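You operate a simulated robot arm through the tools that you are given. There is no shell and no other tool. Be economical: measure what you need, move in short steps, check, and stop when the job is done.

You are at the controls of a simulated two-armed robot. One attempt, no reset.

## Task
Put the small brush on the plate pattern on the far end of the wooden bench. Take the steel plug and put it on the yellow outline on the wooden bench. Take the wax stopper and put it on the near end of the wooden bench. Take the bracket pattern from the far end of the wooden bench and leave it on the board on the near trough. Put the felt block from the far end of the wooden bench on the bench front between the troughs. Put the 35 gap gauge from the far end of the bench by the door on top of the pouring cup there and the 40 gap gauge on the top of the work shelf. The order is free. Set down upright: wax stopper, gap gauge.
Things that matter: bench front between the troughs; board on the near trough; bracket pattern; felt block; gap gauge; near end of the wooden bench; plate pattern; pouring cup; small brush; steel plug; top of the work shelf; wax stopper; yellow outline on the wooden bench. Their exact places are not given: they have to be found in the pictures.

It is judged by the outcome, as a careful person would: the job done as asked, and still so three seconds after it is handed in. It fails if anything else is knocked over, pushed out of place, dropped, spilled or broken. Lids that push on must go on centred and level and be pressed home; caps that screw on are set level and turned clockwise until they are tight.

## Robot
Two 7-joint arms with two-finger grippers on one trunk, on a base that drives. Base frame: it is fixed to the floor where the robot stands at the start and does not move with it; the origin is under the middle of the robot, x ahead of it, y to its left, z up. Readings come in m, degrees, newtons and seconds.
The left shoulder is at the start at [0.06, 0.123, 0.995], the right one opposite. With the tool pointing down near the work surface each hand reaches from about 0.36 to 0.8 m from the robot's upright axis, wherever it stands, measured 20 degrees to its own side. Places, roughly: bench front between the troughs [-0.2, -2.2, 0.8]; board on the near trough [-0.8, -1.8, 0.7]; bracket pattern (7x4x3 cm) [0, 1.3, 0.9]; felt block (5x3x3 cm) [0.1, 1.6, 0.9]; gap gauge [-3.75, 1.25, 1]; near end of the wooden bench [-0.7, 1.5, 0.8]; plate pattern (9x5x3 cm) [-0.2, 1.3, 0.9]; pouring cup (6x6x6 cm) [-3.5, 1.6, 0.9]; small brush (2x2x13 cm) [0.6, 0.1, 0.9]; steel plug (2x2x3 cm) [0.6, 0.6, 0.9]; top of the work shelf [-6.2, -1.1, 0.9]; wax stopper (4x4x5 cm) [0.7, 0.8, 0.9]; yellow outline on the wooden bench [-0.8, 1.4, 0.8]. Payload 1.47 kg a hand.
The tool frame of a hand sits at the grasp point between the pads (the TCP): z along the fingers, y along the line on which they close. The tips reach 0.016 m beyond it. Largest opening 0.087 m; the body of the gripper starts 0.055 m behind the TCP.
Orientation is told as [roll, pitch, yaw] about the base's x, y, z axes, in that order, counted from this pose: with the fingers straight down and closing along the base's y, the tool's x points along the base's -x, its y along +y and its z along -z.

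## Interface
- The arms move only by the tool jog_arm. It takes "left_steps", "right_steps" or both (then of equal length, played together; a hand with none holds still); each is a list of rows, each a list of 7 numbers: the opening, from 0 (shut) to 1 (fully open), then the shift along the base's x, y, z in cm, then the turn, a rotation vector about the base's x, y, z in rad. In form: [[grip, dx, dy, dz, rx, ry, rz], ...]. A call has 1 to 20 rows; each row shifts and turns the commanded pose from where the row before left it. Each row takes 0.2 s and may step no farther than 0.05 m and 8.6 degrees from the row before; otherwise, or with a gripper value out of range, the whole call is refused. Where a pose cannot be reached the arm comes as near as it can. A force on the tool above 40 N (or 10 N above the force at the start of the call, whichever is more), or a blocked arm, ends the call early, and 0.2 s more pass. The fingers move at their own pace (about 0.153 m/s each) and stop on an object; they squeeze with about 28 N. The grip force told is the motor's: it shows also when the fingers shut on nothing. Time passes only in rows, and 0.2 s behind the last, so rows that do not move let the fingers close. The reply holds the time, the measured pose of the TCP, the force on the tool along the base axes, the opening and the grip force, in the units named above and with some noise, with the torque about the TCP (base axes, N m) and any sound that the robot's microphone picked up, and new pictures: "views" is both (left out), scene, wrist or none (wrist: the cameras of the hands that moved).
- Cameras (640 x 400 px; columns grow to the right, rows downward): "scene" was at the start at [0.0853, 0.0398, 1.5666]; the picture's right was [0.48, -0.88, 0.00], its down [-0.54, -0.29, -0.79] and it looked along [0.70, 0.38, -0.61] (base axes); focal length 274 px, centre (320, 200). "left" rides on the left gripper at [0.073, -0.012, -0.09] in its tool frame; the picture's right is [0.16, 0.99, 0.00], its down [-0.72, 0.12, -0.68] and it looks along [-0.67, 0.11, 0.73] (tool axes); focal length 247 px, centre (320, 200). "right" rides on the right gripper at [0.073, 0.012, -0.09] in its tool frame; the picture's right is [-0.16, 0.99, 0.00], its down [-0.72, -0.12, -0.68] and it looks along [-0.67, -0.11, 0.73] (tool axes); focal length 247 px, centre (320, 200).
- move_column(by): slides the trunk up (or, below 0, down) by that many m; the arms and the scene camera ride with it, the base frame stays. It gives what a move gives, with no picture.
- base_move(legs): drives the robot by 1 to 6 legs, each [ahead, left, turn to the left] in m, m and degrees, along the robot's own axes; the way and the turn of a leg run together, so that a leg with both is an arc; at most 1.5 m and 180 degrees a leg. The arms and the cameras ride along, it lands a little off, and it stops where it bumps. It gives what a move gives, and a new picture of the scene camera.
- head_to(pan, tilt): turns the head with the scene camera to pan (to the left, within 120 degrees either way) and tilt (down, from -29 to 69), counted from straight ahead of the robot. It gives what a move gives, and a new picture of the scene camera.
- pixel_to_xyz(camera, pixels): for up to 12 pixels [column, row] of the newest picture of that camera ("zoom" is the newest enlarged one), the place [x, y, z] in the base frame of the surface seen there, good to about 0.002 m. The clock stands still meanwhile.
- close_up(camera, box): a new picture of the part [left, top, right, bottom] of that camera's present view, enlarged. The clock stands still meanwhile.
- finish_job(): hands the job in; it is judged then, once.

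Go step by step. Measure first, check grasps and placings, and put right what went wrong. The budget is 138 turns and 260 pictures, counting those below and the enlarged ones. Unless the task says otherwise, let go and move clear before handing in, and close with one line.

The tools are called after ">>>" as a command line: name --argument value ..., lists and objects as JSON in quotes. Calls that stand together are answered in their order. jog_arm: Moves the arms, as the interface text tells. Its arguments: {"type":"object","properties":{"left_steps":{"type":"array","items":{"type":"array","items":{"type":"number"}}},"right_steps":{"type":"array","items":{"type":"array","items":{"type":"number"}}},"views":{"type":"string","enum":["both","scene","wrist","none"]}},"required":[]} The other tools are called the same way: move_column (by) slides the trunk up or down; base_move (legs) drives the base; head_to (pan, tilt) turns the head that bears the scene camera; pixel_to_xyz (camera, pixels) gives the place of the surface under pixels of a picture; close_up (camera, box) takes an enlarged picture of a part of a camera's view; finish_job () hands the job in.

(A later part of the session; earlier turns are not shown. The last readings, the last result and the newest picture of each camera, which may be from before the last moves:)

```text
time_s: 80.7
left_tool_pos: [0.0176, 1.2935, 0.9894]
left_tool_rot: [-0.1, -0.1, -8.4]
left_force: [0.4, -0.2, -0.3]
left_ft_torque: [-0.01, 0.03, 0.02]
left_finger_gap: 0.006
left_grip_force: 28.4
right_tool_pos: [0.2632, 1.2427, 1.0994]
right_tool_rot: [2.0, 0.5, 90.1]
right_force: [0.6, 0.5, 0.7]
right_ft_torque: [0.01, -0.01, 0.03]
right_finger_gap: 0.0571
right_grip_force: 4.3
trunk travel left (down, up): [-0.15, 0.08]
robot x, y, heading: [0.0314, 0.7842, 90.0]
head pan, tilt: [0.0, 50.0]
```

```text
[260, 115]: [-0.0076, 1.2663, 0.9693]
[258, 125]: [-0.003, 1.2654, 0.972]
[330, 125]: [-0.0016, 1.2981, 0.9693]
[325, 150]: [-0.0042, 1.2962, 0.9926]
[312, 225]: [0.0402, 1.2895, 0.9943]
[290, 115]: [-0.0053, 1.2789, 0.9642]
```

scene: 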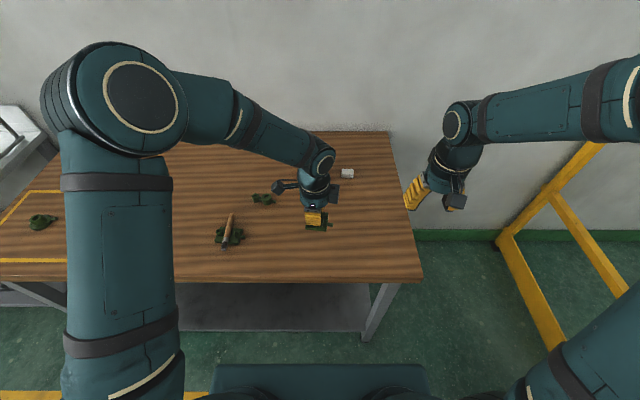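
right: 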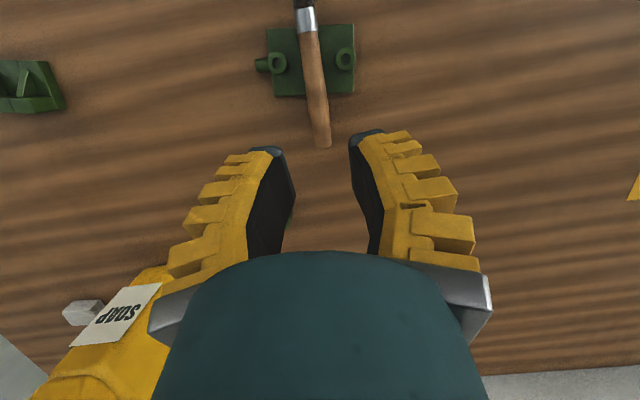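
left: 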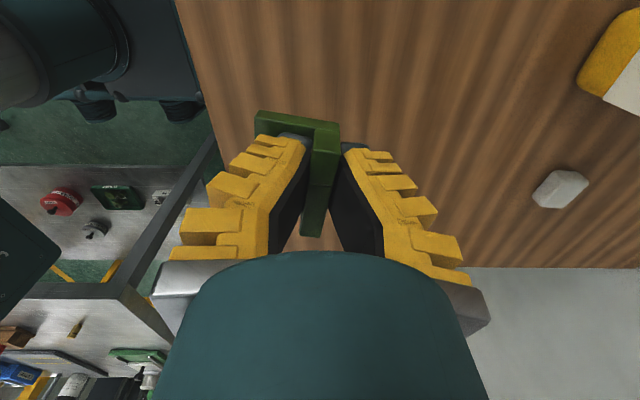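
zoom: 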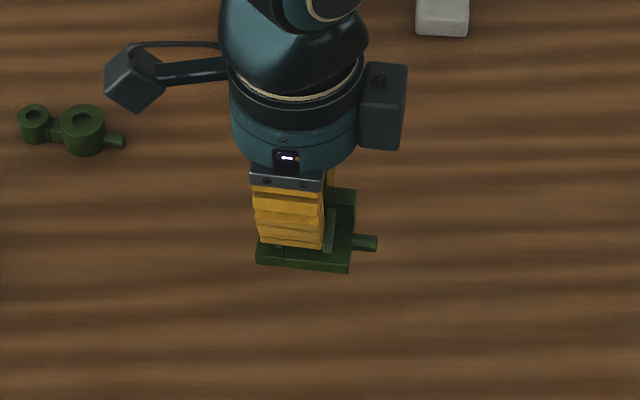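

The bracket is level, bottom 2.7 cm below the TCP. I'll measure how far the base front is from the bench and tuck the left hand back.

>>> pixel_to_xyz --camera "scene" --pixels '[[320, 368], [320, 275], [320, 290], [320, 350], [220, 368]]'

>>> jog_arm --left_steps '[[0, -2, -1, 4, 0, 0, 0], [0, -2, -1, 4, 0, 0, 0], [0, -3, -1.5, 3, 0, 0, 0], [0, -4, -1.5, 0, 0, 0, 0], [0, -4, -1, 0, 0, 0, 0], [0, -4, -1, 0, 0, 0, 0], [0, -3, 0, 0, 0, 0, 0]]' --right_steps '[[0.75, -1, 4, -0.5, 0, 0, 0], [0.75, -1, 4, -0.5, 0, 0, 0], [0.75, -2, 4, -1, 0, 0, 0], [0.75, -3, 3, -1, 0.1, 0, 0], [0.75, -3, 3, -1, 0.1, 0, 0], [0.75, -2.5, 3, -1, 0.1, 0, 0], [0.75, -1.3, 3, -1, 0, 0, 0]]' --views "both"

```text
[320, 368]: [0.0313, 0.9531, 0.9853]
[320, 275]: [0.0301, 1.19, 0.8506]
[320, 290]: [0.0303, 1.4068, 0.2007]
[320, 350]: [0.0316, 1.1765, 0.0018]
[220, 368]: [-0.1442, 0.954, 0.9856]
```

```text
time_s: 82.3
left_tool_pos: [-0.2042, 1.2243, 1.0982]
left_tool_rot: [-0.1, -0.1, -8.4]
left_force: [0.0, 0.0, -0.4]
left_ft_torque: [-0.02, -0.02, 0.01]
left_finger_gap: 0.0056
left_grip_force: 28.1
right_tool_pos: [0.1252, 1.4847, 1.0408]
right_tool_rot: [1.7, -16.7, 90.2]
right_force: [0.3, 0.8, 0.4]
right_ft_torque: [0.0, 0.0, 0.0]
right_finger_gap: 0.0693
right_grip_force: 2.9
trunk travel left (down, up): [-0.15, 0.08]
robot x, y, heading: [0.0335, 0.7835, 90.5]
head pan, tilt: [0.0, 50.0]
```

scene: 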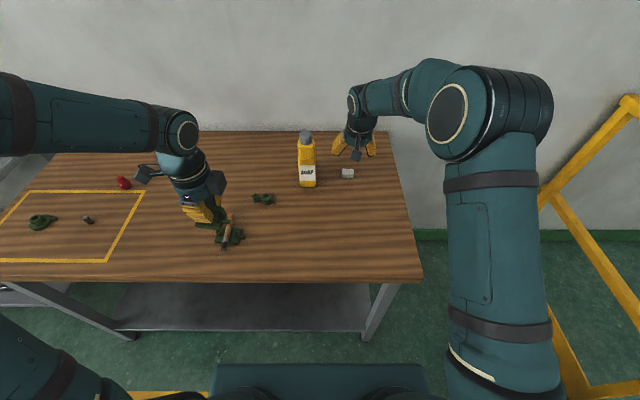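
right: 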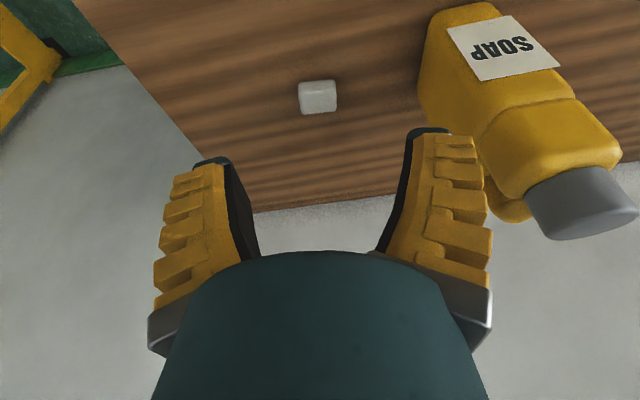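
left: 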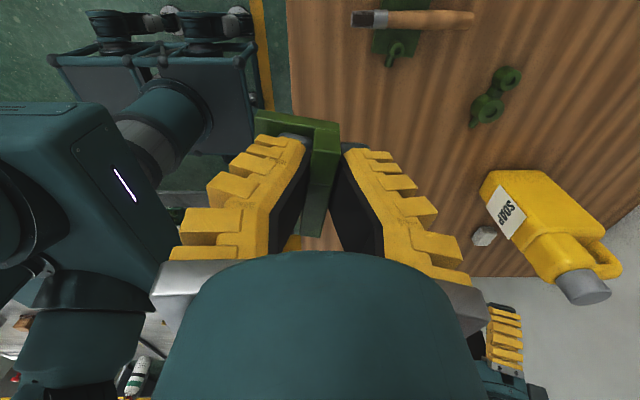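

Felt at (318,97) lies between the fingers with the soap bottle clear to the side. Advance and descend to the felt.

>>> jog_arm --right_steps '[[0.75, 0.03, 4, -1, 0, 0, 0], [0.75, 0, 4, -2, 0, 0, 0], [0.75, 0, 0, -4, 0, 0, 0], [0.75, 0, 0, -4, 0, 0, 0], [0.75, 0, 0, -3, 0, 0, 0], [0.75, 0, 0, 0, 0, 0, 0]]' --views "wrist"

>>> pixel_to_xyz --camera "scene" --pixels '[[305, 137], [313, 165]]'

```text
time_s: 83.7
left_tool_pos: [-0.2043, 1.2234, 1.0995]
left_tool_rot: [0.0, 0.0, -8.3]
left_force: [0.5, 0.2, -0.1]
left_ft_torque: [0.04, 0.0, -0.01]
left_finger_gap: 0.0061
left_grip_force: 28.2
right_tool_pos: [0.1268, 1.5615, 0.8997]
right_tool_rot: [1.8, -16.7, 90.2]
right_force: [0.3, 0.1, 0.2]
right_ft_torque: [0.0, 0.0, -0.02]
right_finger_gap: 0.0694
right_grip_force: 3.3
trunk travel left (down, up): [-0.15, 0.08]
robot x, y, heading: [0.0348, 0.7896, 90.3]
head pan, tilt: [0.0, 50.0]
```

right: 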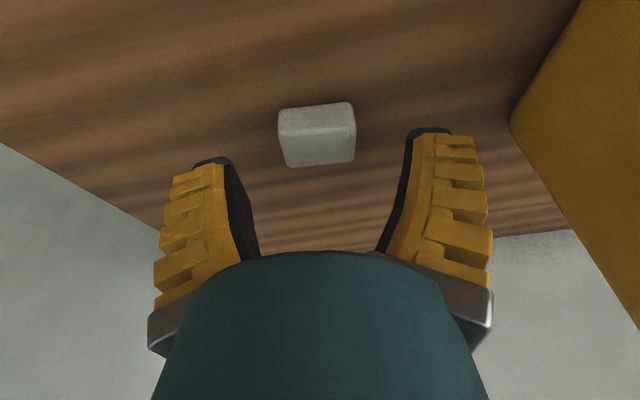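

```text
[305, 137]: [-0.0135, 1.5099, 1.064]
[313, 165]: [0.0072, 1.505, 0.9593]
```

>>> jog_arm --right_steps '[[0.75, -0.1, 0.4, -1.6, 0, 0, 0], [0.75, 0, 0, -0.9, 0, 0, 0], [0.75, 0, 0, 0, 0, 0, 0], [0.4, 0, 0, 0, 0, 0, 0], [0, 0, 0, 0, 0, 0, 0], [0, 0, 0, 0, 0, 0, 0]]' --views "wrist"

```text
time_s: 85.1
left_tool_pos: [-0.204, 1.2226, 1.1006]
left_tool_rot: [0.0, 0.1, -8.2]
left_force: [0.6, -1.3, -1.0]
left_ft_torque: [-0.04, 0.01, 0.0]
left_finger_gap: 0.006
left_grip_force: 27.9
right_tool_pos: [0.1239, 1.5668, 0.8777]
right_tool_rot: [1.8, -16.9, 90.2]
right_force: [0.5, -1.0, 4.4]
right_ft_torque: [-0.01, -0.09, -0.06]
right_finger_gap: 0.0361
right_grip_force: 28.0
trunk travel left (down, up): [-0.15, 0.08]
robot x, y, heading: [0.0309, 0.7823, 90.4]
head pan, tilt: [0.0, 50.0]
```

right: 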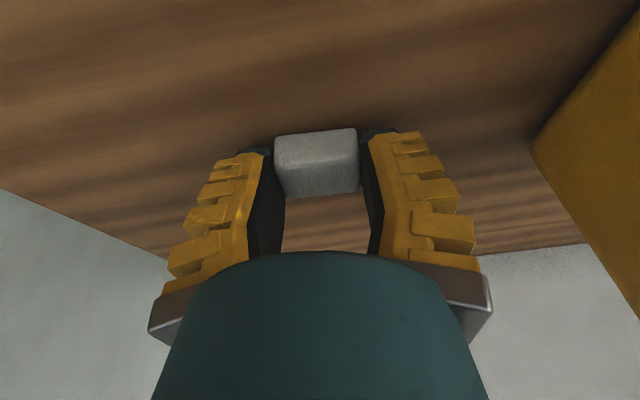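

Felt is gripped. Lift straight up, then draw back.

>>> jog_arm --right_steps '[[0, 0, 0, 2, 0, 0, 0], [0, 0, 0, 4, 0, 0, 0], [0, 0, 0, 4, 0, 0, 0], [0, 0, 0, 4, 0, 0, 0], [0, 0, 0, 4, 0, 0, 0], [0, 1, -4, 3, 0, 0, 0], [0, 1, -4, 1, 0, 0, 0], [0, 1, -4, 0, 0, 0, 0], [0, 2, -4, 0, 0, 0, 0], [0, 2, -4, 0, 0, 0, 0], [0, 2, -4, 0, 0, 0, 0], [0, 2, -4, 0, 0, 0, 0], [0, 0, -4, 0, 0, 0, 0], [0, 0, -2, 0, 0, 0, 0]]' --views "both"

```text
refused: row 6 steps farther than a row can; nothing moved
```

>>> jog_arm --right_steps '[[0, 0, 0, 2, 0, 0, 0], [0, 0, 0, 4, 0, 0, 0], [0, 0, 0, 4, 0, 0, 0], [0, 0, 0, 4, 0, 0, 0], [0, 0, 0, 4, 0, 0, 0], [0, 1, -3, 3, 0, 0, 0], [0, 1, -4, 1, 0, 0, 0], [0, 1, -4, 0, 0, 0, 0], [0, 2, -4, 0, 0, 0, 0], [0, 2, -4, 0, 0, 0, 0], [0, 2, -4, 0, 0, 0, 0], [0, 2, -4, 0, 0, 0, 0], [0, 0, -4, 0, 0, 0, 0], [0, 0, -2, 0, 0, 0, 0]]' --views "both"

```text
time_s: 88.1
left_tool_pos: [-0.2027, 1.2239, 1.0999]
left_tool_rot: [0.0, 0.0, -8.3]
left_force: [-0.7, -0.4, -0.5]
left_ft_torque: [0.01, 0.01, -0.03]
left_finger_gap: 0.0059
left_grip_force: 28.1
right_tool_pos: [0.2352, 1.2366, 1.0948]
right_tool_rot: [1.8, -16.7, 90.2]
right_force: [-0.1, -0.2, -0.8]
right_ft_torque: [0.01, -0.01, -0.03]
right_finger_gap: 0.0349
right_grip_force: 29.1
trunk travel left (down, up): [-0.15, 0.08]
robot x, y, heading: [0.0332, 0.7855, 90.4]
head pan, tilt: [0.0, 50.0]
```

scene: 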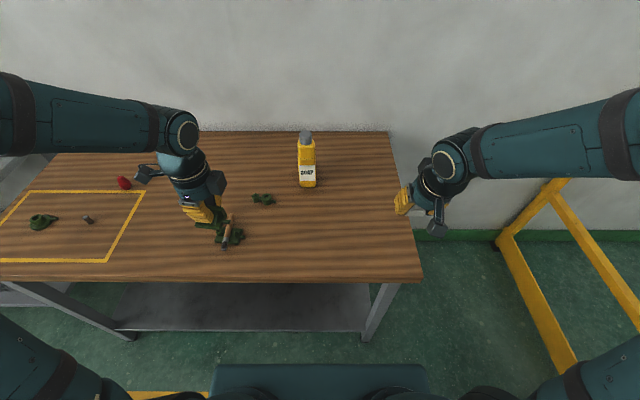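
right: 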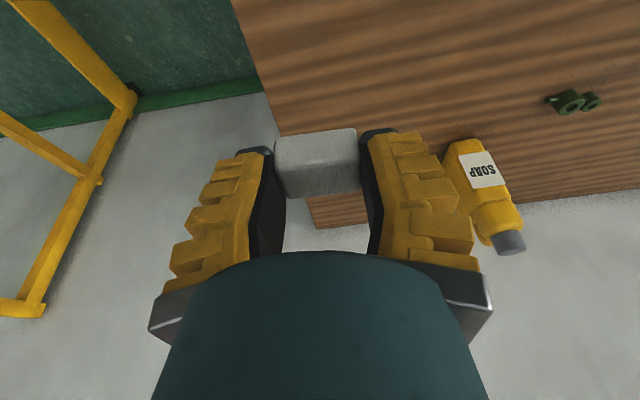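

Both parts held. I'll back away from the bench, turn half-way round and look toward the troughs.

>>> base_move --legs '[[-0.3, 0.4, 0], [0, 0, 180]]'

>>> head_to --pan 0 --tilt 25

```text
time_s: 99.5
left_tool_pos: [-0.1331, 0.0427, 1.0993]
left_tool_rot: [0.0, 0.0, 171.4]
left_force: [0.7, 0.0, -0.2]
left_ft_torque: [-0.04, -0.01, -0.01]
left_finger_gap: 0.006
left_grip_force: 27.6
right_tool_pos: [-0.5712, 0.03, 1.0957]
right_tool_rot: [1.8, -16.7, -90.1]
right_force: [0.5, 0.2, -0.9]
right_ft_torque: [0.01, 0.01, 0.01]
right_finger_gap: 0.0349
right_grip_force: 28.3
trunk travel left (down, up): [-0.15, 0.08]
robot x, y, heading: [-0.3685, 0.483, -89.8]
head pan, tilt: [0.0, 50.0]
```

scene: 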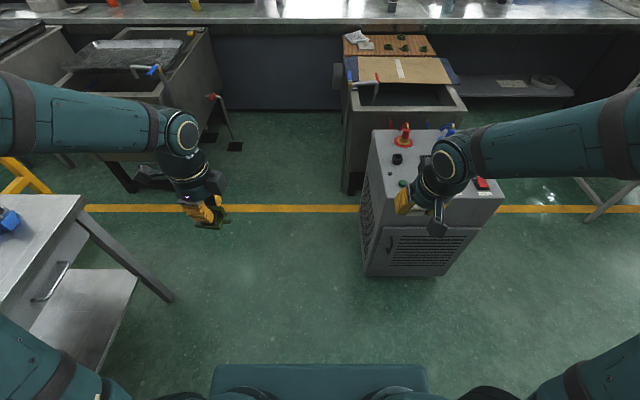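

```text
time_s: 100.4
left_tool_pos: [-0.1339, 0.0441, 1.1]
left_tool_rot: [0.0, 0.1, 171.5]
left_force: [0.4, 0.6, -0.9]
left_ft_torque: [-0.02, -0.01, 0.0]
left_finger_gap: 0.006
left_grip_force: 28.0
right_tool_pos: [-0.5718, 0.0301, 1.0959]
right_tool_rot: [1.9, -16.7, -90.1]
right_force: [-0.3, 0.1, 0.5]
right_ft_torque: [-0.01, 0.02, -0.03]
right_finger_gap: 0.0348
right_grip_force: 27.8
trunk travel left (down, up): [-0.15, 0.08]
robot x, y, heading: [-0.3665, 0.4801, -89.7]
head pan, tilt: [0.0, 25.0]
```

scene: 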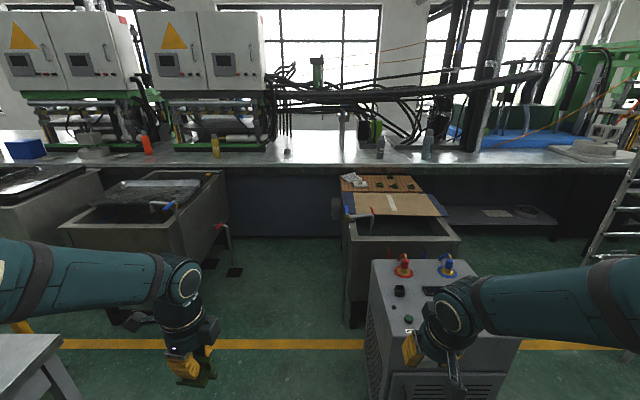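

>>> pixel_to_xyz --camera "scene" --pixels '[[342, 178], [420, 180], [350, 213], [445, 213], [385, 185], [280, 165], [230, 165], [320, 165], [225, 180], [345, 235], [375, 262], [510, 262]]'

>>> close_up --camera "scene" --box '[200, 125, 460, 290]'

```text
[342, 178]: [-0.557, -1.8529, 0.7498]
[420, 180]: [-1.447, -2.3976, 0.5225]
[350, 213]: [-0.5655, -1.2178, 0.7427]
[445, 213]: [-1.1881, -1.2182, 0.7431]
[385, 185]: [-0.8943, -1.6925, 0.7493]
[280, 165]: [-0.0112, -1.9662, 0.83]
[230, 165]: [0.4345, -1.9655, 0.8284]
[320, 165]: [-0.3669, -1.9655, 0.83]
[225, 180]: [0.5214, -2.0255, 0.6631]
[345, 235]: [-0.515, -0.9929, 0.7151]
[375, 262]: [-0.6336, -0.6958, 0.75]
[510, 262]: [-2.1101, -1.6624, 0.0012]
```

```text
2.42 times, centred on (330, 208) of scene
```

zoom: 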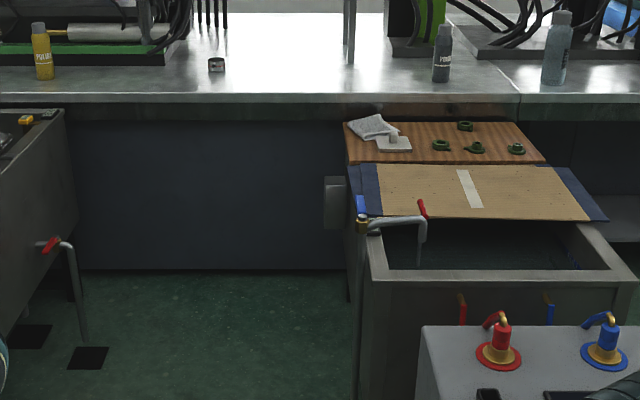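

The wooden board (z≈0.75) is at the far end of the near trough; the bench front (z≈0.83) lies between the troughs beyond y −1.97. I'll drive into the aisle between the troughs along x≈−0.05, stopping at y≈−0.7 to look.

>>> pixel_to_xyz --camera "zoom" --pixels '[[50, 243], [80, 330], [360, 205], [422, 210], [335, 200], [60, 140], [70, 200], [216, 64], [440, 60], [45, 60], [400, 145], [200, 100]]'

>>> base_move --legs '[[0, 0.32, 0], [1.2, 0, 0]]'

```text
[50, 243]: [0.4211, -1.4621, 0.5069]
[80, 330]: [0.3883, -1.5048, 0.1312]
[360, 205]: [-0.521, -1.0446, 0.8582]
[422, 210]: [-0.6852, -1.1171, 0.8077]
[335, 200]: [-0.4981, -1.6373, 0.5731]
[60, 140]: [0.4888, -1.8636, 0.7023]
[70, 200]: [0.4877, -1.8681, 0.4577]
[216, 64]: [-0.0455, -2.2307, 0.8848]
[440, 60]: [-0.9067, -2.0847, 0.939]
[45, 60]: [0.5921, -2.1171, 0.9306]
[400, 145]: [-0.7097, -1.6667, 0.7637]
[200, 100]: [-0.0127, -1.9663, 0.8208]
```

```text
time_s: 109.5
left_tool_pos: [0.1946, -1.1543, 1.0986]
left_tool_rot: [0.0, 0.0, 171.8]
left_force: [0.3, -0.1, -0.6]
left_ft_torque: [-0.02, 0.03, -0.03]
left_finger_gap: 0.0058
left_grip_force: 28.1
right_tool_pos: [-0.2428, -1.1684, 1.0952]
right_tool_rot: [1.8, -16.7, -89.7]
right_force: [-0.2, 0.0, -0.2]
right_ft_torque: [-0.01, 0.0, 0.0]
right_finger_gap: 0.0348
right_grip_force: 28.3
trunk travel left (down, up): [-0.15, 0.08]
robot x, y, heading: [-0.0399, -0.7196, -89.8]
head pan, tilt: [0.0, 25.0]
```

scene: 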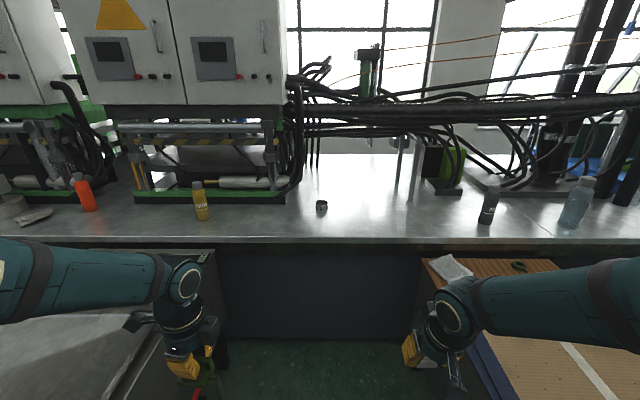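

Centred in the aisle. Forward another 0.7 m, then look down at the bench and board.

>>> base_move --legs '[[0.7, 0, 0]]'

>>> head_to --pan -60 --tilt 45

```text
time_s: 113.3
left_tool_pos: [0.2, -1.8575, 1.0997]
left_tool_rot: [-0.1, 0.0, 171.7]
left_force: [-0.3, 0.1, -0.1]
left_ft_torque: [0.02, 0.04, -0.02]
left_finger_gap: 0.006
left_grip_force: 28.0
right_tool_pos: [-0.2386, -1.8713, 1.0948]
right_tool_rot: [1.8, -16.7, -89.8]
right_force: [-0.6, -0.3, 0.0]
right_ft_torque: [0.01, 0.01, -0.02]
right_finger_gap: 0.0347
right_grip_force: 28.3
trunk travel left (down, up): [-0.15, 0.08]
robot x, y, heading: [-0.0394, -1.4172, -89.7]
head pan, tilt: [0.0, 25.0]
```

scene: 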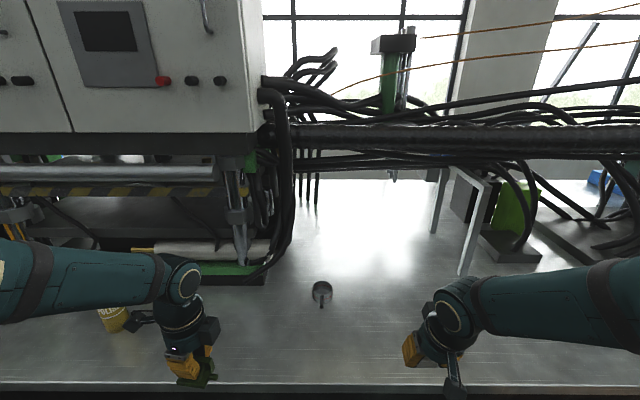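

```text
time_s: 114.6
left_tool_pos: [0.1998, -1.8566, 1.0997]
left_tool_rot: [-0.1, 0.0, 171.8]
left_force: [0.6, 0.0, -0.8]
left_ft_torque: [-0.01, -0.01, 0.02]
left_finger_gap: 0.006
left_grip_force: 27.6
right_tool_pos: [-0.2389, -1.8709, 1.0944]
right_tool_rot: [1.8, -16.7, -89.8]
right_force: [-0.1, 0.0, -0.8]
right_ft_torque: [0.01, 0.0, 0.03]
right_finger_gap: 0.0347
right_grip_force: 28.0
trunk travel left (down, up): [-0.15, 0.08]
robot x, y, heading: [-0.0371, -1.4199, -89.6]
head pan, tilt: [-60.0, 45.0]
```

scene: 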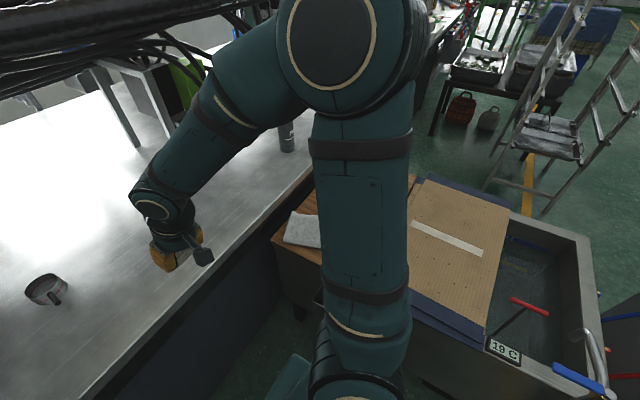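

I'm facing the bench already, so the felt goes first. Measure the bench surface near the right hand.

>>> pixel_to_xyz --camera "scene" --pixels '[[130, 300], [100, 240], [150, 350], [215, 285], [45, 290], [60, 200], [130, 140], [285, 140], [305, 190]]'

>>> pixel_to_xyz --camera "right" --pixels '[[318, 140], [318, 160], [318, 190]]'

```text
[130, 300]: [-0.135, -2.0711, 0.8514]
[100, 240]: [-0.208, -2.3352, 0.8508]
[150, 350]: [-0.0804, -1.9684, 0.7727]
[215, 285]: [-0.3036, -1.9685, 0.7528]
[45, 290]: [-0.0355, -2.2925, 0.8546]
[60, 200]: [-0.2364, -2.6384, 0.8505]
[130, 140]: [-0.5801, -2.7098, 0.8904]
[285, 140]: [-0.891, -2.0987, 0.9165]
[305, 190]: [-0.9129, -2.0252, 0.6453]
```

```text
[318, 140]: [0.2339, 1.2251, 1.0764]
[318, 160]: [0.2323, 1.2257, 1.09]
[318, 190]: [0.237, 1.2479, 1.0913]
```

Bench top 0.851, edge y −1.968. Carry the felt to about (−0.2,−2.09) and lower to just above.

>>> jog_arm --right_steps '[[0, 0.8, -4.4, -1, 0, 0, 0], [0, 0.8, -4.4, -1, 0, 0, 0], [0, 0.8, -4.4, -1, 0, 0, 0], [0, 0.8, -4.4, -1, 0, 0, 0], [0, 0.8, -4.4, -1, 0, 0, 0], [0, 0, 0, -4, 0, 0, 0], [0, 0, 0, -4, 0, 0, 0], [0, 0, 0, -4, 0, 0, 0], [0, 0, 0, -3.5, 0, 0, 0], [0, 0, 0, -0.7, 0, 0, 0], [0, 0, 0, -0.3, 0, 0, 0], [0, 0, 0, 0, 0, 0, 0]]' --views "wrist"

```text
time_s: 117.2
left_tool_pos: [0.1984, -1.8571, 1.1]
left_tool_rot: [0.0, 0.0, 171.7]
left_force: [0.5, 0.6, 0.5]
left_ft_torque: [-0.01, 0.0, 0.01]
left_finger_gap: 0.0061
left_grip_force: 27.5
right_tool_pos: [-0.1989, -2.0923, 0.8809]
right_tool_rot: [1.7, -16.6, -89.7]
right_force: [0.1, 0.4, -0.3]
right_ft_torque: [-0.01, 0.01, 0.01]
right_finger_gap: 0.0348
right_grip_force: 28.2
trunk travel left (down, up): [-0.15, 0.08]
robot x, y, heading: [-0.0325, -1.4159, -89.6]
head pan, tilt: [-60.0, 45.0]
```

right: 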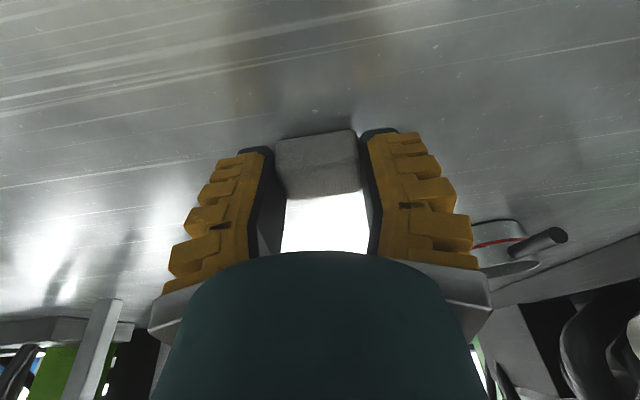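

>>> jog_arm --right_steps '[[0, 0, 0, -0.25, 0, 0, 0], [0, 0, 0, 0, 0, 0, 0], [0.6, 0, 0, 0, 0, 0, 0], [0.75, 0, 0, 0, 0, 0, 0], [0.75, 0, 0, 3, 0, 0, 0], [0.75, 0, 0, 4, 0, 0, 0], [0.75, 0, 2, 4, 0, 0, 0], [0.75, 0, 3, 3, 0, 0, 0]]' --views "wrist"

```text
time_s: 119.0
left_tool_pos: [0.1999, -1.8565, 1.0997]
left_tool_rot: [0.0, 0.0, 171.7]
left_force: [-0.4, 0.2, -0.2]
left_ft_torque: [-0.05, -0.01, -0.01]
left_finger_gap: 0.006
left_grip_force: 28.1
right_tool_pos: [-0.1977, -2.0395, 1.0176]
right_tool_rot: [1.8, -16.7, -89.8]
right_force: [0.7, 0.3, 0.8]
right_ft_torque: [-0.01, 0.03, 0.02]
right_finger_gap: 0.0694
right_grip_force: 3.4
trunk travel left (down, up): [-0.15, 0.08]
robot x, y, heading: [-0.0387, -1.4195, -89.8]
head pan, tilt: [-60.0, 45.0]
```

right: 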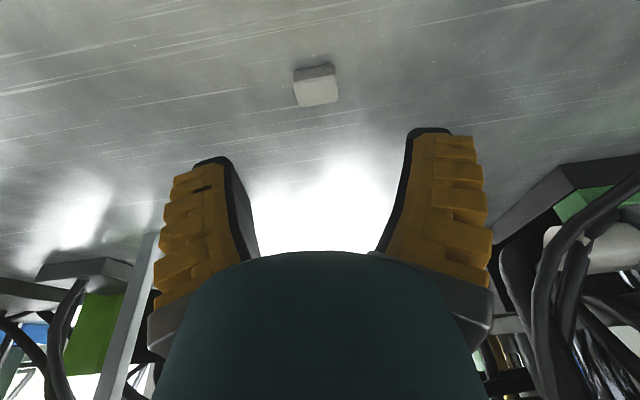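

Felt sits on the bench front. Retract and untilt the right hand, then turn toward the board on the near trough.

>>> jog_arm --right_steps '[[0.6, -0.5, 3.4, 2, 0.1, 0, 0], [0.6, -0.5, 3.4, 2, 0.1, 0, 0], [0.6, -0.5, 3.4, 2, 0.09, 0, 0], [0.6, -0.5, 3.4, 2, 0, 0, 0], [0.6, -0.5, 3.4, 0, 0, 0, 0]]' --views "none"

>>> base_move --legs '[[0, 0, -80]]'

>>> head_to --pan 0 --tilt 45

```text
time_s: 120.2
left_tool_pos: [0.1985, -1.8558, 1.1005]
left_tool_rot: [0.0, 0.0, 171.7]
left_force: [-1.3, 0.1, 0.4]
left_ft_torque: [-0.05, -0.03, 0.0]
left_finger_gap: 0.0058
left_grip_force: 28.1
right_tool_pos: [-0.2233, -1.8689, 1.0979]
right_tool_rot: [1.9, -0.1, -89.7]
right_force: [0.0, 0.4, 0.2]
right_ft_torque: [-0.01, -0.01, 0.0]
right_finger_gap: 0.057
right_grip_force: 3.7
trunk travel left (down, up): [-0.15, 0.08]
robot x, y, heading: [-0.0382, -1.4203, -89.5]
head pan, tilt: [-60.0, 45.0]
```

```text
time_s: 124.0
left_tool_pos: [-0.423, -1.7319, 1.0995]
left_tool_rot: [0.0, 0.0, 92.5]
left_force: [0.2, 0.4, 0.0]
left_ft_torque: [0.0, -0.01, 0.01]
left_finger_gap: 0.006
left_grip_force: 28.1
right_tool_pos: [-0.5158, -1.3182, 1.0983]
right_tool_rot: [1.9, -0.1, -169.0]
right_force: [0.1, -0.3, 0.1]
right_ft_torque: [-0.01, 0.0, 0.0]
right_finger_gap: 0.0571
right_grip_force: 3.5
trunk travel left (down, up): [-0.15, 0.08]
robot x, y, heading: [-0.0367, -1.4191, -168.8]
head pan, tilt: [-60.0, 45.0]
```

scene: 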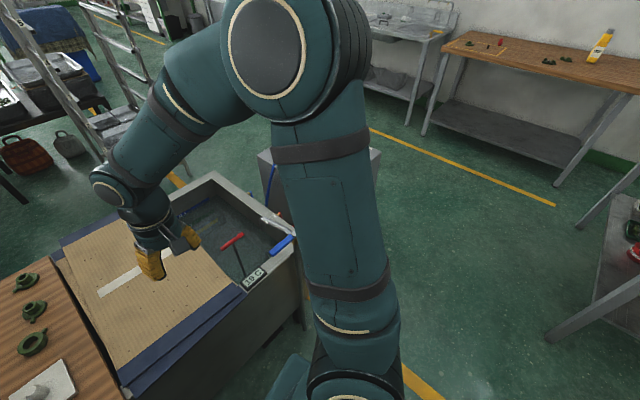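

```text
time_s: 125.3
left_tool_pos: [-0.4233, -1.7318, 1.1002]
left_tool_rot: [0.0, 0.0, 92.5]
left_force: [0.1, 0.0, -0.3]
left_ft_torque: [0.0, 0.01, -0.01]
left_finger_gap: 0.0058
left_grip_force: 28.5
right_tool_pos: [-0.5158, -1.3189, 1.0979]
right_tool_rot: [1.8, -0.1, -169.0]
right_force: [0.7, 0.1, -1.1]
right_ft_torque: [-0.02, -0.01, 0.02]
right_finger_gap: 0.0571
right_grip_force: 3.8
trunk travel left (down, up): [-0.15, 0.08]
robot x, y, heading: [-0.0355, -1.4189, -169.0]
head pan, tilt: [0.0, 45.0]
```

scene: 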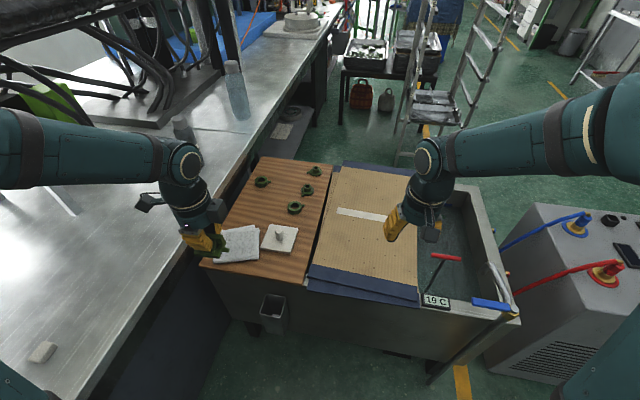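

The board with towel, tile and ring patterns is in plain view. Measure free space on it.

>>> close_up --camera "scene" --box '[190, 150, 350, 290]'

>>> pixel_to_xyz --camera "scene" --pixels '[[262, 182], [307, 190], [294, 208], [315, 171], [262, 210], [279, 240], [298, 262], [242, 228], [300, 225], [310, 240], [275, 195], [320, 200]]'

```text
2.86 times, centred on (270, 220) of scene
```

zoom: 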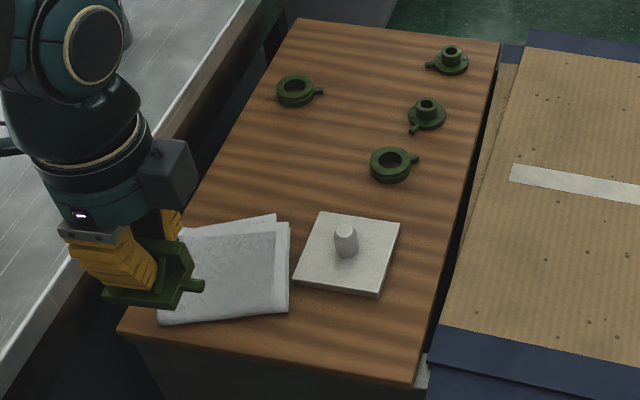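

```text
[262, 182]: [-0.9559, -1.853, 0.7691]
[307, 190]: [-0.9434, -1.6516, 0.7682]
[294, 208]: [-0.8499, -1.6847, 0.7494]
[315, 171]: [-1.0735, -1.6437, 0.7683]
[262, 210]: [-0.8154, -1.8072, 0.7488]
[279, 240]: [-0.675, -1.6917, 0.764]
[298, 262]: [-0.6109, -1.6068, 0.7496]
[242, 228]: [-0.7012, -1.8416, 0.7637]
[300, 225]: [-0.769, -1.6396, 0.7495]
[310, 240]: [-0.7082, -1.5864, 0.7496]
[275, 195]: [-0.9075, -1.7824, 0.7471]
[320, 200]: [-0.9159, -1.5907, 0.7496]
```

>>> pixel_to_xyz --camera "zoom" --pixels '[[320, 213], [398, 222], [375, 295], [300, 280], [275, 218], [200, 232], [385, 183], [415, 180], [410, 160], [415, 380], [160, 330], [270, 180]]'

>>> pixel_to_xyz --camera "scene" --pixels '[[285, 300], [272, 310], [230, 330], [300, 290]]'

```text
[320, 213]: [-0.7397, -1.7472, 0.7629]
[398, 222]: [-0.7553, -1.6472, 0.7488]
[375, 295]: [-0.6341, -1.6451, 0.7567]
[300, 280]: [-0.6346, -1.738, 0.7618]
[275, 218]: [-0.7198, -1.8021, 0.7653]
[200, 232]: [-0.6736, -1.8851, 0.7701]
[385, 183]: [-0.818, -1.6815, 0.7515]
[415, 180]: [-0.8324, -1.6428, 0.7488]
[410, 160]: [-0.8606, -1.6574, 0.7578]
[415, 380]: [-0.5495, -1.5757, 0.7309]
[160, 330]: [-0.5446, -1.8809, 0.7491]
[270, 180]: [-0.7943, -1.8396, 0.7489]
```

```text
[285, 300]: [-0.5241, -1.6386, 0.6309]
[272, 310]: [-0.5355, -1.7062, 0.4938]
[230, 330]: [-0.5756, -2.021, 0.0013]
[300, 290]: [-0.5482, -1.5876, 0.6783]
```

The free patch is around (−0.80,−1.80), between towel and rings. I'll move the base a bit closer so the left hand can reach it.

>>> base_move --legs '[[0.1, 0.11, 0]]'

```text
time_s: 127.0
left_tool_pos: [-0.5003, -1.8586, 1.0999]
left_tool_rot: [0.0, -0.1, 92.5]
left_force: [0.6, -0.2, -1.8]
left_ft_torque: [0.0, 0.0, -0.04]
left_finger_gap: 0.0061
left_grip_force: 27.7
right_tool_pos: [-0.5922, -1.4463, 1.0972]
right_tool_rot: [1.9, -0.1, -169.0]
right_force: [-0.7, 0.0, 0.1]
right_ft_torque: [0.03, 0.0, 0.01]
right_finger_gap: 0.0575
right_grip_force: 3.9
trunk travel left (down, up): [-0.15, 0.08]
robot x, y, heading: [-0.1133, -1.5435, -168.6]
head pan, tilt: [0.0, 45.0]
```

scene: 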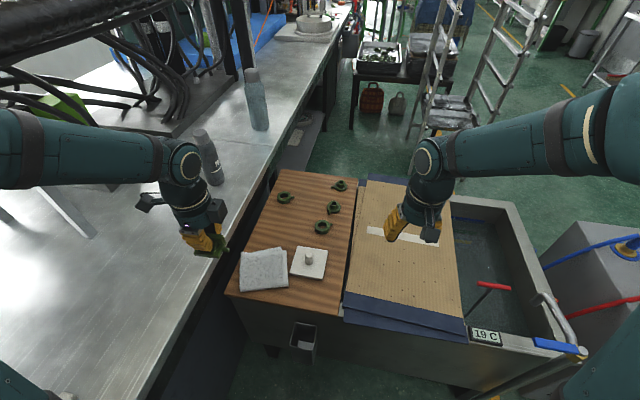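

>>> jog_arm --left_steps '[[0, -3.9, 0.74, -1.5, 0, 0, 0], [0, -3.9, 0.74, -1.5, 0, 0, 0], [0, -3.9, 0.74, -1.5, 0, 0, 0], [0, -3.9, 0.74, -1.5, 0, 0, 0], [0, -3.9, 0.74, -1.5, 0, 0, 0], [0, -3.9, 0.74, -1.5, 0, 0, 0], [0, -3.9, 0.74, -1.5, 0, 0, 0], [0, -3.9, 0.74, -1.5, 0, 0, 0], [0, 0, 0, -4, 0, 0, 0], [0, 0, 0, -4, 0, 0, 0], [0, 0, 0, -4, 0, 0, 0], [0, 0, 0, -4, 0, 0, 0], [0, 0, 0, 0, 0, 0, 0]]' --views "both"

```text
time_s: 129.8
left_tool_pos: [-0.8104, -1.7981, 0.8202]
left_tool_rot: [-0.1, 0.0, 92.5]
left_force: [0.2, -0.5, -0.1]
left_ft_torque: [-0.03, 0.03, -0.02]
left_finger_gap: 0.0058
left_grip_force: 28.5
right_tool_pos: [-0.5916, -1.4434, 1.0992]
right_tool_rot: [1.8, -0.1, -169.0]
right_force: [0.3, 0.0, 0.5]
right_ft_torque: [0.0, 0.02, -0.02]
right_finger_gap: 0.0574
right_grip_force: 4.0
trunk travel left (down, up): [-0.15, 0.08]
robot x, y, heading: [-0.1149, -1.5439, -168.8]
head pan, tilt: [0.0, 45.0]
```

scene: 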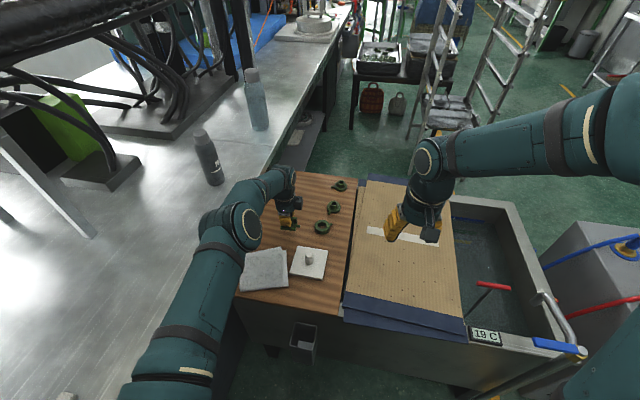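
left: 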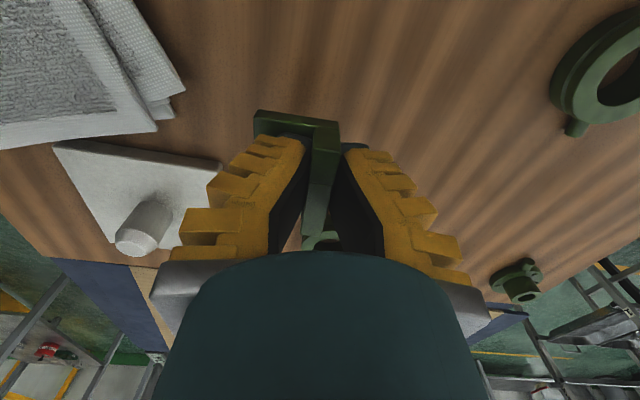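

Good clearance around. Lower gently to contact.

>>> jog_arm --left_steps '[[0, 0, 0, -2.5, 0, 0, 0], [0, 0, 0, -1.2, 0, 0, 0], [0, 0, 0, -0.4, 0, 0, 0], [0, 0, 0, -0.2, 0, 0, 0], [0, 0, 0, 0, 0, 0, 0]]' --views "wrist"

```text
time_s: 131.0
left_tool_pos: [-0.8109, -1.8007, 0.7756]
left_tool_rot: [0.1, 0.0, 92.5]
left_force: [-0.2, -0.2, -0.5]
left_ft_torque: [0.0, 0.02, 0.01]
left_finger_gap: 0.0056
left_grip_force: 28.4
right_tool_pos: [-0.5913, -1.4452, 1.0981]
right_tool_rot: [1.9, 0.0, -169.0]
right_force: [-0.1, 0.0, -0.5]
right_ft_torque: [0.03, 0.02, 0.0]
right_finger_gap: 0.0572
right_grip_force: 3.2
trunk travel left (down, up): [-0.15, 0.08]
robot x, y, heading: [-0.1094, -1.5413, -168.9]
head pan, tilt: [0.0, 45.0]
```

left: 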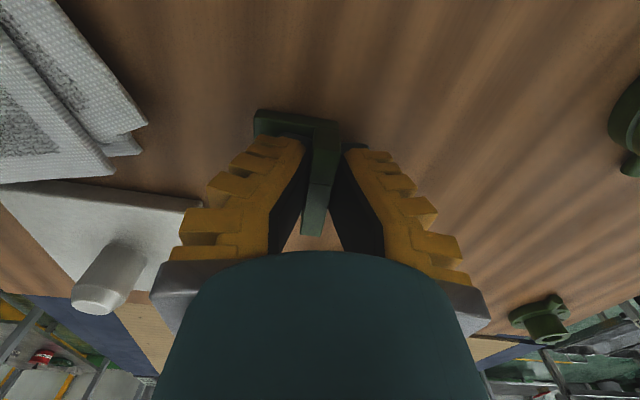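

>>> jog_arm --left_steps '[[0, 0, 0, -0.15, 0, 0, 0], [0, 0, 0, -0.15, 0, 0, 0], [0, 0, 0, 0, 0, 0, 0]]' --views "none"

```text
time_s: 131.8
left_tool_pos: [-0.811, -1.7983, 0.7746]
left_tool_rot: [0.2, 0.0, 92.5]
left_force: [-1.1, 0.1, 2.7]
left_ft_torque: [-0.07, -0.08, -0.01]
left_finger_gap: 0.0059
left_grip_force: 27.8
right_tool_pos: [-0.5915, -1.4456, 1.0989]
right_tool_rot: [1.8, -0.1, -169.0]
right_force: [-0.6, 0.0, 0.0]
right_ft_torque: [0.0, 0.03, 0.0]
right_finger_gap: 0.0572
right_grip_force: 3.8
trunk travel left (down, up): [-0.15, 0.08]
robot x, y, heading: [-0.115, -1.5445, -168.8]
head pan, tilt: [0.0, 45.0]
```

Contact felt. Release and rise.

>>> jog_arm --left_steps '[[0.12, 0, 0, 0, 0, 0, 0], [0.2, 0, 0, 0, 0, 0, 0], [0.2, 0, 0, 1, 0, 0, 0], [0.2, 0, 0, 3, 0, 0, 0], [0.3, 0, 0, 4, 0, 0, 0], [0.3, 0, 0, 4, 0, 0, 0]]' --views "both"

>>> close_up --camera "left" --box '[240, 40, 400, 200]'

```text
time_s: 133.2
left_tool_pos: [-0.8111, -1.7988, 0.894]
left_tool_rot: [0.0, 0.1, 92.4]
left_force: [0.6, -0.9, 0.4]
left_ft_torque: [-0.02, -0.02, 0.03]
left_finger_gap: 0.0321
left_grip_force: 4.6
right_tool_pos: [-0.5909, -1.4442, 1.0981]
right_tool_rot: [1.9, -0.1, -168.9]
right_force: [0.2, 0.4, 0.1]
right_ft_torque: [0.01, 0.04, 0.04]
right_finger_gap: 0.0573
right_grip_force: 3.5
trunk travel left (down, up): [-0.15, 0.08]
robot x, y, heading: [-0.1174, -1.5454, -169.0]
head pan, tilt: [0.0, 45.0]
```

scene: 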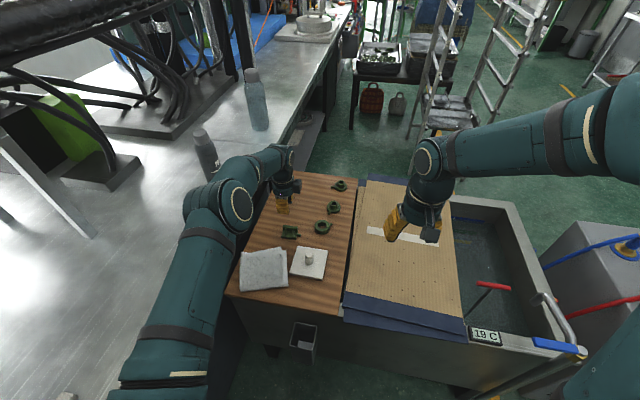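
left: 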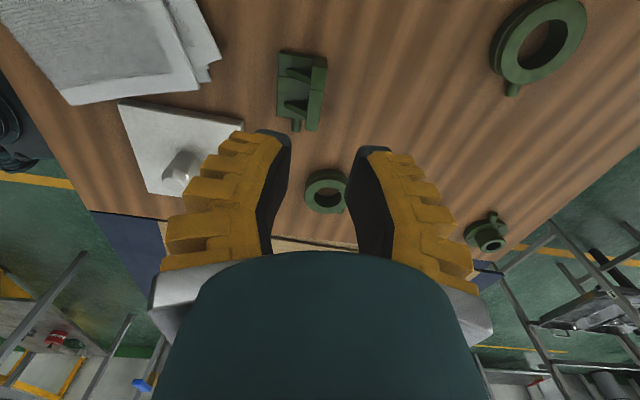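

```text
2.50 times, centred on (320, 120) of left
```

zoom: 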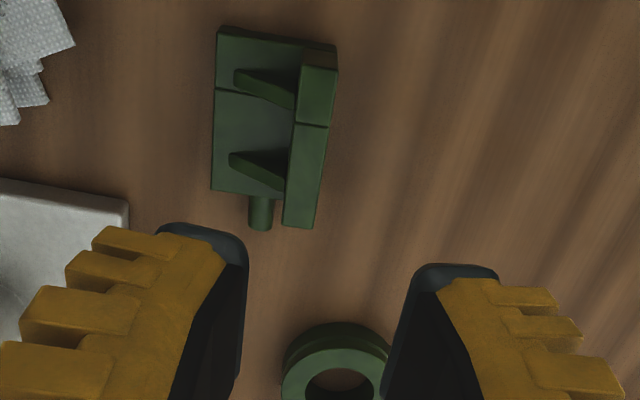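

The bracket stands cleanly on the board. I'll retract and realign the left hand, then leave the aisle sideways.

>>> jog_arm --left_steps '[[0.4, 0, 0, 4, 0, 0, 0], [0.4, 0, 0, 4, 0, 0, 0], [0.4, 2.6, 0, 1, 0, 0, 0.143], [0.4, 2.6, 0, 1, 0, 0, 0.143], [0.4, 2.6, 0, 1, 0, 0, 0.143], [0.4, 2.6, 0, 1, 0, 0, 0.143], [0.4, 2.6, 0, 1, 0, 0, 0.143], [0.4, 2.6, 0, 1, 0, 0, 0.143], [0.4, 2.6, 0, 1, 0, 0, 0.143], [0.4, 2.6, 0, 1, 0, 0, 0.143], [0.4, 2.6, 0, 1, 0, 0, 0.143], [0.4, 2.6, 0, 1, 0, 0, 0.143], [0.4, 2.6, 0, 0, 0, 0, 0.143], [0.4, 2.6, 0, 0, 0, 0, 0.143]]' --views "none"

>>> base_move --legs '[[-0.08, 0, -11], [0, -1.0, 0], [0, -0.95, 0]]'

>>> head_to --pan 0 --tilt 20

```text
time_s: 136.2
left_tool_pos: [-0.4986, -1.798, 1.0733]
left_tool_rot: [0.0, -0.1, -169.1]
left_force: [-1.1, -0.1, 0.2]
left_ft_torque: [0.02, 0.02, 0.01]
left_finger_gap: 0.0405
left_grip_force: 4.5
right_tool_pos: [-0.5905, -1.4454, 1.0989]
right_tool_rot: [1.9, -0.1, -169.0]
right_force: [0.4, 0.0, 0.5]
right_ft_torque: [0.04, 0.04, 0.03]
right_finger_gap: 0.0575
right_grip_force: 3.4
trunk travel left (down, up): [-0.15, 0.08]
robot x, y, heading: [-0.1118, -1.5443, -168.8]
head pan, tilt: [0.0, 45.0]
```

```text
time_s: 154.3
left_tool_pos: [-0.4603, 0.2448, 1.0729]
left_tool_rot: [0.0, 0.1, 179.2]
left_force: [-0.5, -0.7, 0.2]
left_ft_torque: [0.0, -0.02, 0.01]
left_finger_gap: 0.0409
left_grip_force: 4.1
right_tool_pos: [-0.4804, 0.6092, 1.0979]
right_tool_rot: [1.9, -0.1, 179.4]
right_force: [-0.1, 0.2, 0.2]
right_ft_torque: [0.0, -0.02, 0.01]
right_finger_gap: 0.0573
right_grip_force: 4.1
trunk travel left (down, up): [-0.15, 0.08]
robot x, y, heading: [-0.0284, 0.4187, 179.7]
head pan, tilt: [0.0, 45.0]
```

scene: 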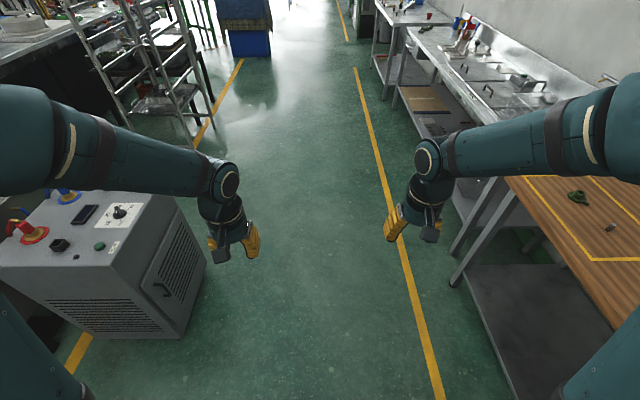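

```text
time_s: 155.2
left_tool_pos: [-0.4612, 0.2456, 1.0733]
left_tool_rot: [0.0, 0.0, 179.3]
left_force: [0.9, 0.0, 0.0]
left_ft_torque: [-0.03, 0.03, 0.0]
left_finger_gap: 0.0406
left_grip_force: 4.4
right_tool_pos: [-0.4806, 0.61, 1.0983]
right_tool_rot: [1.8, -0.1, 179.5]
right_force: [0.2, -0.6, -0.5]
right_ft_torque: [0.0, 0.01, 0.02]
right_finger_gap: 0.0575
right_grip_force: 4.0
trunk travel left (down, up): [-0.15, 0.08]
robot x, y, heading: [-0.0273, 0.4202, 179.6]
head pan, tilt: [0.0, 20.0]
```

scene: 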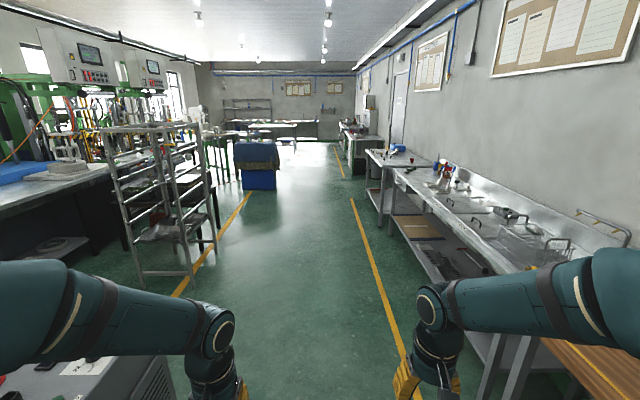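

The aisle ahead is clear. Drive along it toward the bench by the door.

>>> pixel_to_xyz --camera "scene" --pixels '[[410, 158], [385, 165], [412, 198], [270, 160], [212, 240], [435, 185], [375, 178]]'

>>> base_move --legs '[[0.6, -0.08, 0], [1.3, 0, 0], [1.0, 0, 0]]'

>>> head_to --pan -60 --tilt 30

```text
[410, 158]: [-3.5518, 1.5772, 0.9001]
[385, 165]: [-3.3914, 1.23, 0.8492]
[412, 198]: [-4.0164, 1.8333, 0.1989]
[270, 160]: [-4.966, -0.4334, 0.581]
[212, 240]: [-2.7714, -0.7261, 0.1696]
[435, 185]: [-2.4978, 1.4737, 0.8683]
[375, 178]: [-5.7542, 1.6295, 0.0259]
```

```text
time_s: 169.6
left_tool_pos: [-3.3709, 0.3279, 1.0727]
left_tool_rot: [0.0, 0.0, 179.8]
left_force: [0.3, 0.0, -0.9]
left_ft_torque: [0.01, 0.0, -0.01]
left_finger_gap: 0.0405
left_grip_force: 4.3
right_tool_pos: [-3.3941, 0.6913, 1.0978]
right_tool_rot: [1.9, -0.2, -179.9]
right_force: [-0.3, -0.4, -0.9]
right_ft_torque: [0.01, -0.01, -0.01]
right_finger_gap: 0.0573
right_grip_force: 3.7
trunk travel left (down, up): [-0.15, 0.08]
robot x, y, heading: [-2.9456, 0.503, -179.9]
head pan, tilt: [0.0, 20.0]
```

scene: 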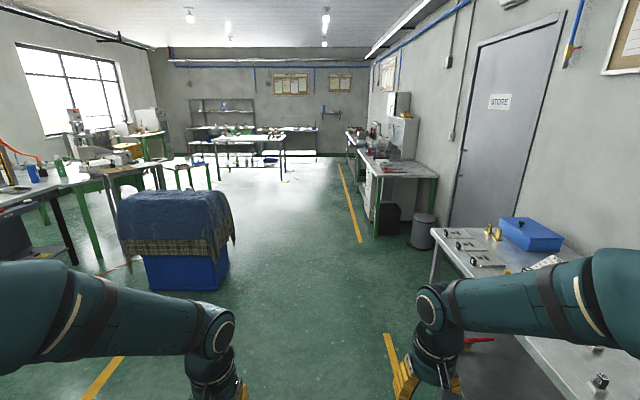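

```text
time_s: 170.9
left_tool_pos: [-3.3694, 0.3267, 1.0736]
left_tool_rot: [0.0, 0.0, 179.7]
left_force: [-0.7, -0.4, 0.9]
left_ft_torque: [0.01, -0.02, 0.0]
left_finger_gap: 0.0408
left_grip_force: 4.2
right_tool_pos: [-3.394, 0.6919, 1.0973]
right_tool_rot: [1.9, 0.0, -180.0]
right_force: [0.0, -0.5, 0.3]
right_ft_torque: [0.01, 0.02, 0.03]
right_finger_gap: 0.0573
right_grip_force: 3.6
trunk travel left (down, up): [-0.15, 0.08]
robot x, y, heading: [-2.941, 0.503, -180.0]
head pan, tilt: [-60.0, 30.0]
```

scene: 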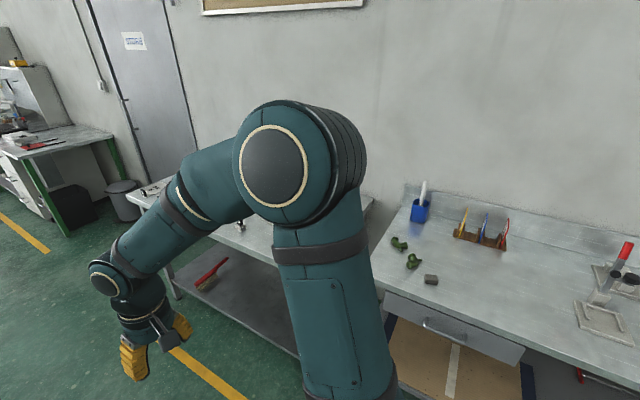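

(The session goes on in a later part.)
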